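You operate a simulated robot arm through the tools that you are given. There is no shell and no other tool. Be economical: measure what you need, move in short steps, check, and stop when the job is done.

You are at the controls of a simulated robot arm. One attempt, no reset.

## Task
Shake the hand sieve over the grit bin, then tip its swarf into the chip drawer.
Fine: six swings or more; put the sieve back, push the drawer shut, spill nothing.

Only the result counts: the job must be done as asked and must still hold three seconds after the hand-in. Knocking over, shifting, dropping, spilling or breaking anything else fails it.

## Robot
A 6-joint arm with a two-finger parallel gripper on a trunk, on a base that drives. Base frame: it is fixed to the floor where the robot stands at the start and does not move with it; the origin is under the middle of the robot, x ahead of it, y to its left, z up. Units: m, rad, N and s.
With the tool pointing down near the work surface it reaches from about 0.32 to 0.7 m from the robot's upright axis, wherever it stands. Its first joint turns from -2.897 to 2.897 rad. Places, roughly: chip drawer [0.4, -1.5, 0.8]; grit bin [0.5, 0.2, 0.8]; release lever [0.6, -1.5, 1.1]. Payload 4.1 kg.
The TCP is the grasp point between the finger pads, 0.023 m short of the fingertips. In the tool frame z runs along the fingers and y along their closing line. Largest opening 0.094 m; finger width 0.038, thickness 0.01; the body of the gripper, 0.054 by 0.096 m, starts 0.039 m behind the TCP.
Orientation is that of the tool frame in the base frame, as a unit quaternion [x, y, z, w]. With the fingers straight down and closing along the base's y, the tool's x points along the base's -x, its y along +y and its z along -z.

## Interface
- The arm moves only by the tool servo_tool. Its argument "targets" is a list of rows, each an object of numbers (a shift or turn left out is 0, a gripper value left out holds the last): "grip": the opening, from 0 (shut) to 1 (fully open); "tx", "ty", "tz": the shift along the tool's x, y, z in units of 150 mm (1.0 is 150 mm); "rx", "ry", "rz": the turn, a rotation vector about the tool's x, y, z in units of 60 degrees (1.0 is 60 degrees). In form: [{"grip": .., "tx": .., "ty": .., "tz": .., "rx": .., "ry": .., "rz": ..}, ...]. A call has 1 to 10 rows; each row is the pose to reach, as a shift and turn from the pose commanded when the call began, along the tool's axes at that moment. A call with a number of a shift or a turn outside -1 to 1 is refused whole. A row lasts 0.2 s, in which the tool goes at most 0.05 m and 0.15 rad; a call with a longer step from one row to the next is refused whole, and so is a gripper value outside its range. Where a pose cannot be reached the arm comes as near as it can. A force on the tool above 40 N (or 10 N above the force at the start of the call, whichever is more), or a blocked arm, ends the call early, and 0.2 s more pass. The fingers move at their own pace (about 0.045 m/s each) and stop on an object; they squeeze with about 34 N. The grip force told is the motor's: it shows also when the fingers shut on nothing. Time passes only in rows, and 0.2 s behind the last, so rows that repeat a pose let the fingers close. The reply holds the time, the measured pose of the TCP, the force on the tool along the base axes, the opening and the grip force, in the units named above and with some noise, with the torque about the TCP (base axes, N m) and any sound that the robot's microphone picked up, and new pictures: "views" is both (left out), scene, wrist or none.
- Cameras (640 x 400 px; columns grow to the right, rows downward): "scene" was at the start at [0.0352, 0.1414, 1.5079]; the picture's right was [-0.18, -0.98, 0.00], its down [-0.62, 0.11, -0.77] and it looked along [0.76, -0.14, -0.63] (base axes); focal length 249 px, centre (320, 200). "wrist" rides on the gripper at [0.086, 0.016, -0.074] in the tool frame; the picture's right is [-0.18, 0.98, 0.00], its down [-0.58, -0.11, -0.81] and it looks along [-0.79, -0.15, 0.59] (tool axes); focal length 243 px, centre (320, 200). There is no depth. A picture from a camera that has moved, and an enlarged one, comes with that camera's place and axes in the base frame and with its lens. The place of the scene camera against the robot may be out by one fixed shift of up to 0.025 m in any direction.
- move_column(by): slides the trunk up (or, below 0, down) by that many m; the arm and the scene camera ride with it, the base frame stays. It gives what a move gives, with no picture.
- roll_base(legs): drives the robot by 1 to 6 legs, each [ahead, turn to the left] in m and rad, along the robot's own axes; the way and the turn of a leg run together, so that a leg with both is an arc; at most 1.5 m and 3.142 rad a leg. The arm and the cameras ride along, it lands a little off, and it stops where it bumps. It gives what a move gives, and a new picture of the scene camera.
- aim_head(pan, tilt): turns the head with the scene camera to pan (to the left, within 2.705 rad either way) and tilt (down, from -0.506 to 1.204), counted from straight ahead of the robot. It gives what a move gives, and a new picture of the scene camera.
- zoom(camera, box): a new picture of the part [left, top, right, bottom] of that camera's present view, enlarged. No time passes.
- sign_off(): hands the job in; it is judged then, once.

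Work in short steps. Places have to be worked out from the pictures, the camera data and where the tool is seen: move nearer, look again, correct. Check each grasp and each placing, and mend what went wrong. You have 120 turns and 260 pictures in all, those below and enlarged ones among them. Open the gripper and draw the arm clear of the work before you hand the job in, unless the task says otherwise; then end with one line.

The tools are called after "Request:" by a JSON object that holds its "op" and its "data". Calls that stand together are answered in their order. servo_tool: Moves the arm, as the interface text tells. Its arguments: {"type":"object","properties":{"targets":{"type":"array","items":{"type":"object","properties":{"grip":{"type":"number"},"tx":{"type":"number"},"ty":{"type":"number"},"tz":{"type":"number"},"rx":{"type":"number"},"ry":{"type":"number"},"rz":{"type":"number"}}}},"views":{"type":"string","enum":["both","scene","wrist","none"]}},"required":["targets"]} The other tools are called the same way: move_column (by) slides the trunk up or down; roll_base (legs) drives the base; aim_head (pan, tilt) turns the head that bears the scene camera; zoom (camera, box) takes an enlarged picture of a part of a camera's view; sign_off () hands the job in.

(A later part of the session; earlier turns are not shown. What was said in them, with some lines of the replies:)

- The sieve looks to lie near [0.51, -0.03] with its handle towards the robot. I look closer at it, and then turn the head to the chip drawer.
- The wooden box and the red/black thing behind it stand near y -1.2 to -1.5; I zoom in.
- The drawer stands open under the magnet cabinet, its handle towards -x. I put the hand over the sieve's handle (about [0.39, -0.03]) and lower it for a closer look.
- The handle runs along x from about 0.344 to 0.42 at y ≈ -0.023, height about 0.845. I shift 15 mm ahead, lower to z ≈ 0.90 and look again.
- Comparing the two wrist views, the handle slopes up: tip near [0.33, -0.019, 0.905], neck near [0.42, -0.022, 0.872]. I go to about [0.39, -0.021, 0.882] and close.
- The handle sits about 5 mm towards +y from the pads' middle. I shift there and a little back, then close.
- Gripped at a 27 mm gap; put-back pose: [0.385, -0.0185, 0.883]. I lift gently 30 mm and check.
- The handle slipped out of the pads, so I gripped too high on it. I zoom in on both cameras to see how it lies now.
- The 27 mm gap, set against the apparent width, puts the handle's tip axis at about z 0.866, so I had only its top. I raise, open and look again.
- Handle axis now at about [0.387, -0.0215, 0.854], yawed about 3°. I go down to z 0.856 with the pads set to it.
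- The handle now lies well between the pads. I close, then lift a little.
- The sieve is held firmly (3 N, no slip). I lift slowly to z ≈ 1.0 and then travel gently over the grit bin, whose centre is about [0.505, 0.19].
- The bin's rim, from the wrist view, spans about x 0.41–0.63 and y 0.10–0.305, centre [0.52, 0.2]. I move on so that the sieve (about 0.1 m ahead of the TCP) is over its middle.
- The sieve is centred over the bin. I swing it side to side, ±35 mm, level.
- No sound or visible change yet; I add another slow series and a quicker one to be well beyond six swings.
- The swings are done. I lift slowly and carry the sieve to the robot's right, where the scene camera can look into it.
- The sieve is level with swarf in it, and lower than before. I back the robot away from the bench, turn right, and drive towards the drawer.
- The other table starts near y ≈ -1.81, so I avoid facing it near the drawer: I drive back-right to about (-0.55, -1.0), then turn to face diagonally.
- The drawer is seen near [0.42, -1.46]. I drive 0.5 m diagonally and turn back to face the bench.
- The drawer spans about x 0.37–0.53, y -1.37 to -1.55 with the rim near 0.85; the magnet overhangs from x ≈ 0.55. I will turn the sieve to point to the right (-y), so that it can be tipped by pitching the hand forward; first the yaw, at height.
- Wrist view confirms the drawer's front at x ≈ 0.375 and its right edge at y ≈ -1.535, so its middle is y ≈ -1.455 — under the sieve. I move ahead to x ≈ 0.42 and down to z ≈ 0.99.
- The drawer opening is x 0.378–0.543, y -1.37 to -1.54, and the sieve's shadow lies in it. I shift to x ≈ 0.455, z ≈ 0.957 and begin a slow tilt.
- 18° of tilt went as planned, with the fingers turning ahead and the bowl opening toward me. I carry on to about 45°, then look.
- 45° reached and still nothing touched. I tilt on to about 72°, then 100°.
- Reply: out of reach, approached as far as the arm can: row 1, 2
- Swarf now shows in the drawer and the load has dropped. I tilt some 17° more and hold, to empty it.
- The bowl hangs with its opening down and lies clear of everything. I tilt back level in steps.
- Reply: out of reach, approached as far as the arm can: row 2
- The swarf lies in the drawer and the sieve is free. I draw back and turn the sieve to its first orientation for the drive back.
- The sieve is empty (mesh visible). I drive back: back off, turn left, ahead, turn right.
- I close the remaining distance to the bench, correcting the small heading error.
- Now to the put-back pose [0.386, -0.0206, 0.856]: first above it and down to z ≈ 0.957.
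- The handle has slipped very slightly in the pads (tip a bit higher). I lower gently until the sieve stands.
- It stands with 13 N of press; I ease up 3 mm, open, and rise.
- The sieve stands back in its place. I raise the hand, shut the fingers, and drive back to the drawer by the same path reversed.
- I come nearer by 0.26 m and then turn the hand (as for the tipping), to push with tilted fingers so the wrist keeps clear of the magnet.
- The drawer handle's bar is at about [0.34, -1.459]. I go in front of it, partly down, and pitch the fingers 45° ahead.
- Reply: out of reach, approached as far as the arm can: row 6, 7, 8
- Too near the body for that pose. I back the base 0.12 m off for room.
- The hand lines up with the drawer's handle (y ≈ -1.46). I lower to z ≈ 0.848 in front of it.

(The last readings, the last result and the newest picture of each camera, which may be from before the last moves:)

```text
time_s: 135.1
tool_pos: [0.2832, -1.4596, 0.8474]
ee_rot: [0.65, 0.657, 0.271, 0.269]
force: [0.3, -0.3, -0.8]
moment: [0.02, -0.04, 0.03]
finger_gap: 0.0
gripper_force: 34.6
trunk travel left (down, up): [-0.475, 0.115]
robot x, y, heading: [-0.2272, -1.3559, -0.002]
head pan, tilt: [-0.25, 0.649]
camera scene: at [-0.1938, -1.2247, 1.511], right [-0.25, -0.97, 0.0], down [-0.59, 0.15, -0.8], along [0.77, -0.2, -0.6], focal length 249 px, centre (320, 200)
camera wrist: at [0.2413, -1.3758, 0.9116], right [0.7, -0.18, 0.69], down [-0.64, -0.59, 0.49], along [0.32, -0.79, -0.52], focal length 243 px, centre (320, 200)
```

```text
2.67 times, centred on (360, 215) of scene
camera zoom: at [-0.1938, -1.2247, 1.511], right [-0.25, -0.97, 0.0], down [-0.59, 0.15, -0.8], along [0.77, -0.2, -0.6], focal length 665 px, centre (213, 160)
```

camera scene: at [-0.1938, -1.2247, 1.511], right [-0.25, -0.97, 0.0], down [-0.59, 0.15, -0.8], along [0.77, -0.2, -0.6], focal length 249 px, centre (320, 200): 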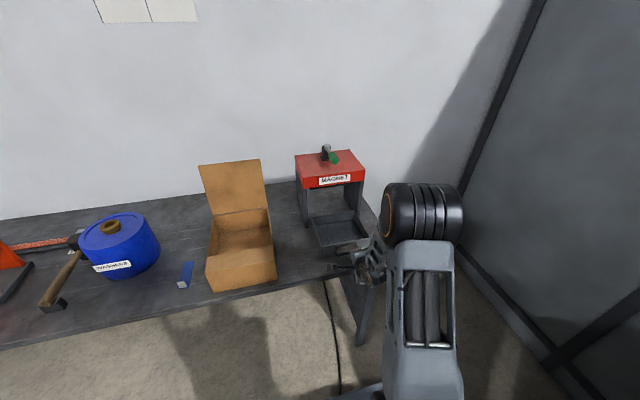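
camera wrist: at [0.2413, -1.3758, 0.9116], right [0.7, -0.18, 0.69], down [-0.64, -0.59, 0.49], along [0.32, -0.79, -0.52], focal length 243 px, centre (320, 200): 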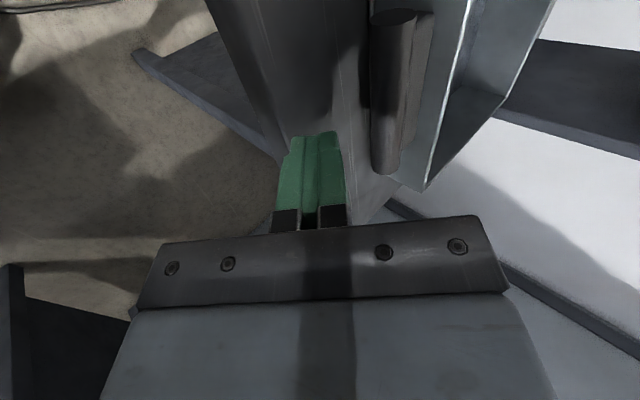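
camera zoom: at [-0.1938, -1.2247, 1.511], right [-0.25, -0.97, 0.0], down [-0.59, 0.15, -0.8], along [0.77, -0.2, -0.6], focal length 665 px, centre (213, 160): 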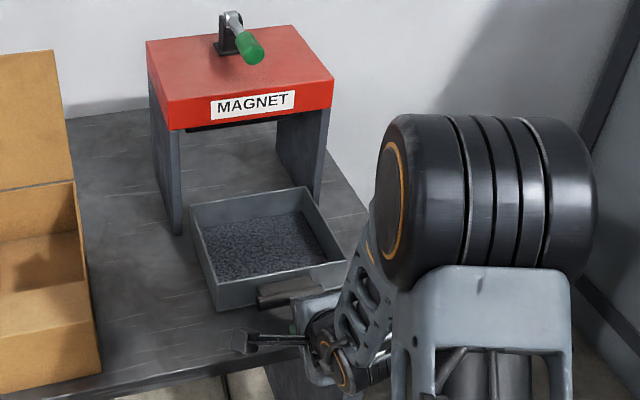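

The handle spans y -1.42 to -1.51 at x ≈ 0.34, level with the fingertips. I push straight ahead slowly.

Request:
{"op": "servo_tool", "data": {"targets": [{"ty": 0.09, "tz": 0.09}, {"ty": 0.16, "tz": 0.16}, {"ty": 0.22, "tz": 0.22}, {"ty": 0.28, "tz": 0.28}, {"ty": 0.35, "tz": 0.35}, {"ty": 0.42, "tz": 0.42}, {"ty": 0.49, "tz": 0.49}, {"ty": 0.56, "tz": 0.56}], "views": "both"}}

Request:
{"op": "zoom", "data": {"camera": "scene", "box": [280, 140, 440, 290]}}

```text
time_s: 136.9
tool_pos: [0.4032, -1.4606, 0.8473]
ee_rot: [0.651, 0.656, 0.271, 0.269]
force: [0.1, 0.0, -1.1]
moment: [-0.01, 0.01, -0.01]
finger_gap: 0.0
gripper_force: 34.0
trunk travel left (down, up): [-0.475, 0.115]
robot x, y, heading: [-0.2263, -1.3605, 0.003]
head pan, tilt: [-0.25, 0.649]
camera scene: at [-0.194, -1.2247, 1.511], right [-0.25, -0.97, 0.0], down [-0.59, 0.15, -0.8], along [0.77, -0.2, -0.6], focal length 249 px, centre (320, 200)
camera wrist: at [0.3609, -1.3744, 0.9121], right [0.7, -0.18, 0.69], down [-0.64, -0.59, 0.49], along [0.32, -0.79, -0.52], focal length 243 px, centre (320, 200)
```

scene: 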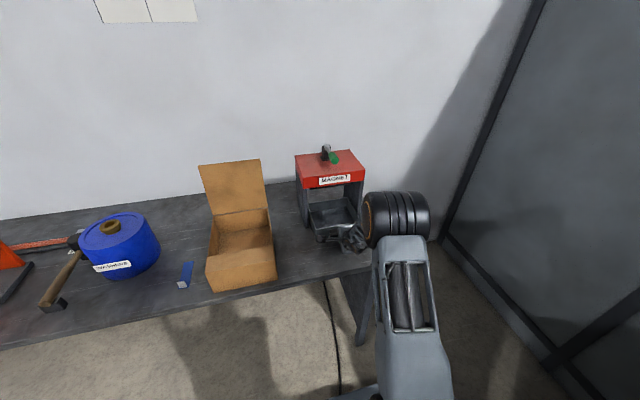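
wrist: 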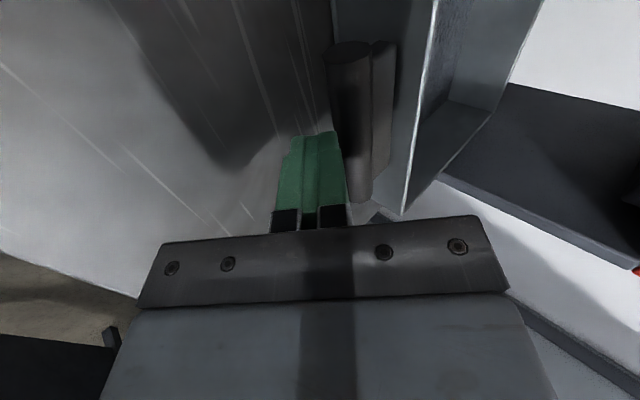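

```text
2.67 times, centred on (360, 215) of scene
camera zoom: at [-0.194, -1.2247, 1.511], right [-0.25, -0.97, 0.0], down [-0.59, 0.15, -0.8], along [0.77, -0.2, -0.6], focal length 665 px, centre (213, 160)
```

zoom: 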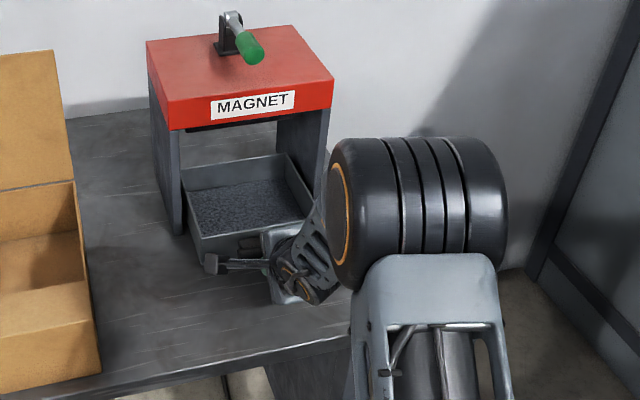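

The drawer slides well. I push another ~0.1 m.

Request:
{"op": "servo_tool", "data": {"targets": [{"ty": 0.07, "tz": 0.07}, {"ty": 0.14, "tz": 0.14}, {"ty": 0.21, "tz": 0.21}, {"ty": 0.28, "tz": 0.28}, {"ty": 0.34, "tz": 0.34}, {"ty": 0.39, "tz": 0.39}, {"ty": 0.43, "tz": 0.43}], "views": "both"}}

Request:
{"op": "zoom", "data": {"camera": "scene", "box": [280, 140, 440, 290]}}

```text
time_s: 138.5
tool_pos: [0.4826, -1.4603, 0.8473]
ee_rot: [0.652, 0.656, 0.27, 0.267]
force: [-28.2, 5.6, 15.0]
moment: [-0.17, -0.06, -0.34]
finger_gap: 0.0
gripper_force: 34.1
trunk travel left (down, up): [-0.475, 0.115]
robot x, y, heading: [-0.2346, -1.3617, -0.001]
head pan, tilt: [-0.25, 0.649]
stopped in row 7: the force on the tool passed its limit (the readings are from after the stop); the commanded pose is now the measured one
camera scene: at [-0.1998, -1.2238, 1.5114], right [-0.25, -0.97, 0.0], down [-0.58, 0.15, -0.8], along [0.77, -0.2, -0.6], focal length 249 px, centre (320, 200)
camera wrist: at [0.442, -1.3743, 0.9123], right [0.7, -0.18, 0.69], down [-0.64, -0.59, 0.5], along [0.32, -0.79, -0.53], focal length 243 px, centre (320, 200)
```

scene: 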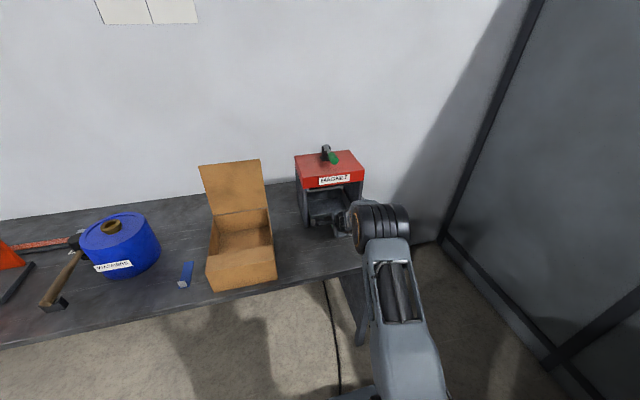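
wrist: 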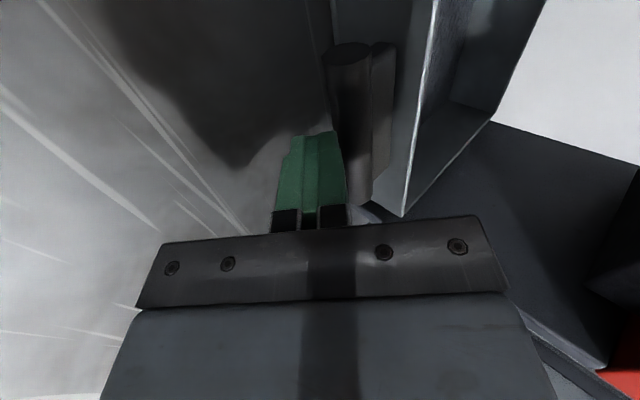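

```text
2.67 times, centred on (360, 215) of scene
camera zoom: at [-0.1998, -1.2238, 1.5114], right [-0.25, -0.97, 0.0], down [-0.58, 0.15, -0.8], along [0.77, -0.2, -0.6], focal length 665 px, centre (213, 160)
```

zoom: 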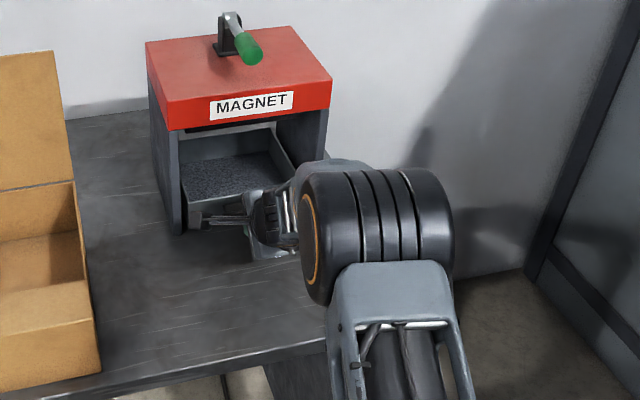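

The push ended against a stop with 28 N after ~0.165 m of travel, which is where the drawer's front should meet the posts. I draw back and look.

Request:
{"op": "servo_tool", "data": {"targets": [{"ty": -0.15, "tz": -0.15}, {"ty": -0.3, "tz": -0.3}, {"ty": -0.5, "tz": -0.5}, {"ty": -0.7, "tz": -0.7}, {"ty": -0.9, "tz": -0.9}, {"ty": -0.9, "tz": -0.9}], "views": "none"}}

Request:
{"op": "servo_tool", "data": {"targets": [{"ty": 0.2, "tz": -0.2}, {"ty": 0.4, "tz": -0.4}, {"ty": 0.6, "tz": -0.6}, {"ty": 0.6, "tz": -0.6}], "views": "both"}}

Request:
{"op": "zoom", "data": {"camera": "scene", "box": [280, 140, 400, 260]}}

```text
time_s: 139.9
tool_pos: [0.2947, -1.4626, 0.8451]
ee_rot: [0.653, 0.656, 0.269, 0.266]
force: [-0.1, -0.2, 0.0]
moment: [-0.02, -0.02, 0.0]
finger_gap: 0.0
gripper_force: 34.4
trunk travel left (down, up): [-0.475, 0.115]
robot x, y, heading: [-0.2293, -1.3619, 0.001]
head pan, tilt: [-0.25, 0.649]
```

```text
time_s: 140.9
tool_pos: [0.2951, -1.4624, 0.9731]
ee_rot: [0.653, 0.656, 0.269, 0.266]
force: [-0.7, -0.3, 0.6]
moment: [0.01, 0.01, -0.03]
finger_gap: 0.0
gripper_force: 33.8
trunk travel left (down, up): [-0.475, 0.115]
robot x, y, heading: [-0.2303, -1.3624, -0.004]
head pan, tilt: [-0.25, 0.649]
camera scene: at [-0.1946, -1.2246, 1.511], right [-0.25, -0.97, 0.0], down [-0.59, 0.15, -0.8], along [0.77, -0.2, -0.6], focal length 249 px, centre (320, 200)
camera wrist: at [0.2551, -1.377, 1.0378], right [0.7, -0.18, 0.69], down [-0.64, -0.59, 0.5], along [0.31, -0.79, -0.53], focal length 243 px, centre (320, 200)
```

scene: 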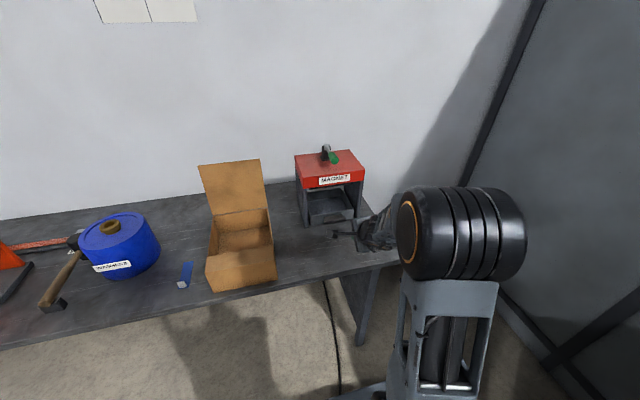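
wrist: 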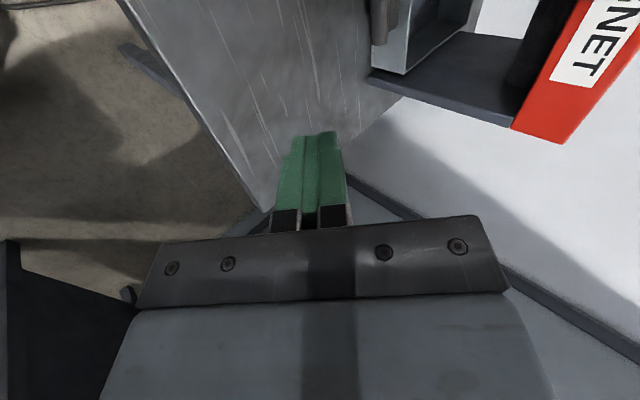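

```text
3.33 times, centred on (340, 200) of scene
camera zoom: at [-0.1946, -1.2246, 1.511], right [-0.25, -0.97, 0.0], down [-0.59, 0.15, -0.8], along [0.77, -0.2, -0.6], focal length 831 px, centre (253, 200)
```

zoom: 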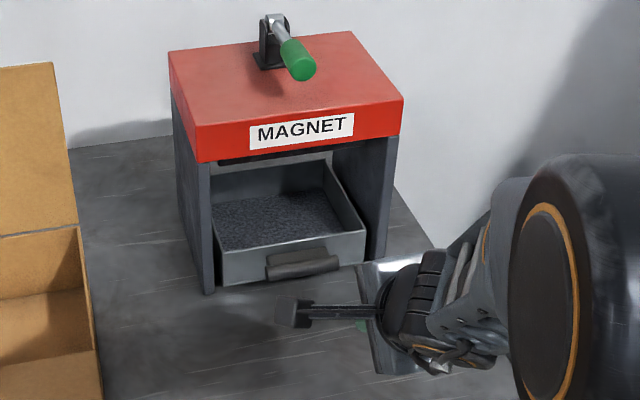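

The drawer's front is now flush with the posts, the swarf is in it, and the stand has not moved. I open the gripper, raise it and back off.

Request:
{"op": "servo_tool", "data": {"targets": [{"ty": 0.2, "tz": -0.2, "grip": 1}, {"ty": 0.4, "tz": -0.4}, {"ty": 0.5, "tz": -0.6}, {"ty": 0.5, "tz": -0.6}, {"ty": 0.5, "tz": -0.6}, {"ty": 0.5, "tz": -0.6}], "views": "none"}}

Request:
{"op": "roll_base", "data": {"legs": [[-0.25, 0]]}}

Request:
{"op": "zoom", "data": {"camera": "scene", "box": [270, 120, 390, 240]}}

Request:
{"op": "aim_head", "data": {"pan": 0.9, "tilt": 0.45}}

```text
time_s: 142.3
tool_pos: [0.2873, -1.4633, 1.0899]
ee_rot: [0.652, 0.657, 0.27, 0.266]
force: [0.0, -0.8, -0.4]
moment: [-0.01, -0.03, 0.0]
finger_gap: 0.0939
gripper_force: 0.0
trunk travel left (down, up): [-0.475, 0.115]
robot x, y, heading: [-0.2323, -1.3606, -0.001]
head pan, tilt: [-0.25, 0.649]
```

```text
time_s: 144.1
tool_pos: [0.037, -1.4633, 1.0889]
ee_rot: [0.652, 0.657, 0.27, 0.267]
force: [0.5, -0.3, -0.2]
moment: [0.0, 0.0, 0.01]
finger_gap: 0.094
gripper_force: 0.0
trunk travel left (down, up): [-0.475, 0.115]
robot x, y, heading: [-0.4868, -1.3614, -0.004]
head pan, tilt: [-0.25, 0.649]
camera scene: at [-0.4461, -1.224, 1.511], right [-0.25, -0.97, 0.0], down [-0.59, 0.15, -0.8], along [0.77, -0.2, -0.6], focal length 249 px, centre (320, 200)
```

scene: 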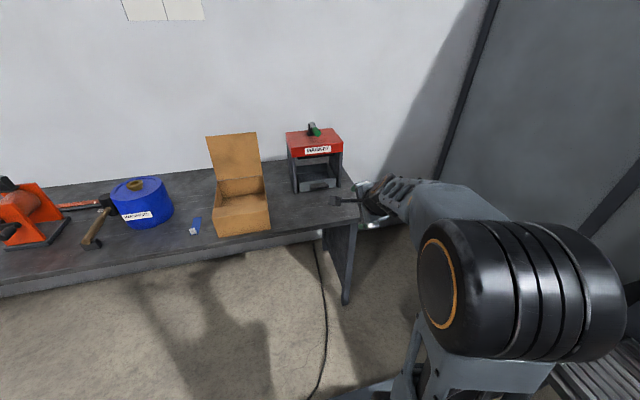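

```text
3.33 times, centred on (330, 180) of scene
camera zoom: at [-0.4461, -1.224, 1.511], right [-0.25, -0.97, 0.0], down [-0.59, 0.15, -0.8], along [0.77, -0.2, -0.6], focal length 831 px, centre (287, 267)
```

zoom: 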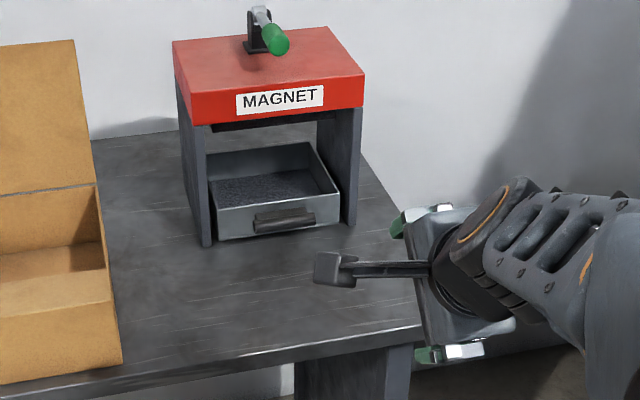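

```text
time_s: 145.5
tool_pos: [0.0352, -1.4626, 1.0895]
ee_rot: [0.651, 0.657, 0.27, 0.266]
force: [-0.5, 0.0, -0.1]
moment: [-0.01, -0.01, 0.02]
finger_gap: 0.0941
gripper_force: 0.1
trunk travel left (down, up): [-0.475, 0.115]
robot x, y, heading: [-0.4844, -1.3623, -0.001]
head pan, tilt: [0.901, 0.45]
camera scene: at [-0.4725, -1.1305, 1.5289], right [0.78, -0.62, 0.0], down [-0.27, -0.34, -0.9], along [0.56, 0.7, -0.44], focal length 249 px, centre (320, 200)
```

scene: 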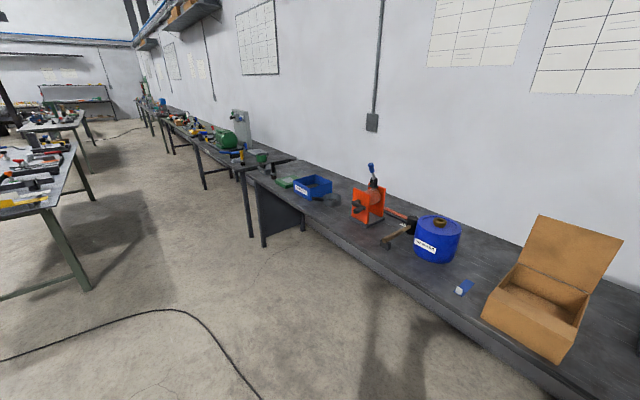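

All things stand in place: the sieve is back, the drawer is flush, and the arm is clear. I hand in.

Request:
{"op": "sign_off", "data": {}}

```text
The job is handed in.
```

The job is handed in. I shook the sieve over the grit bin for well over six swings and tipped its swarf into the chip drawer. The sieve is back in its place and the drawer is pushed in flush with the posts. I saw no spill, and the arm is drawn clear with the gripper open.
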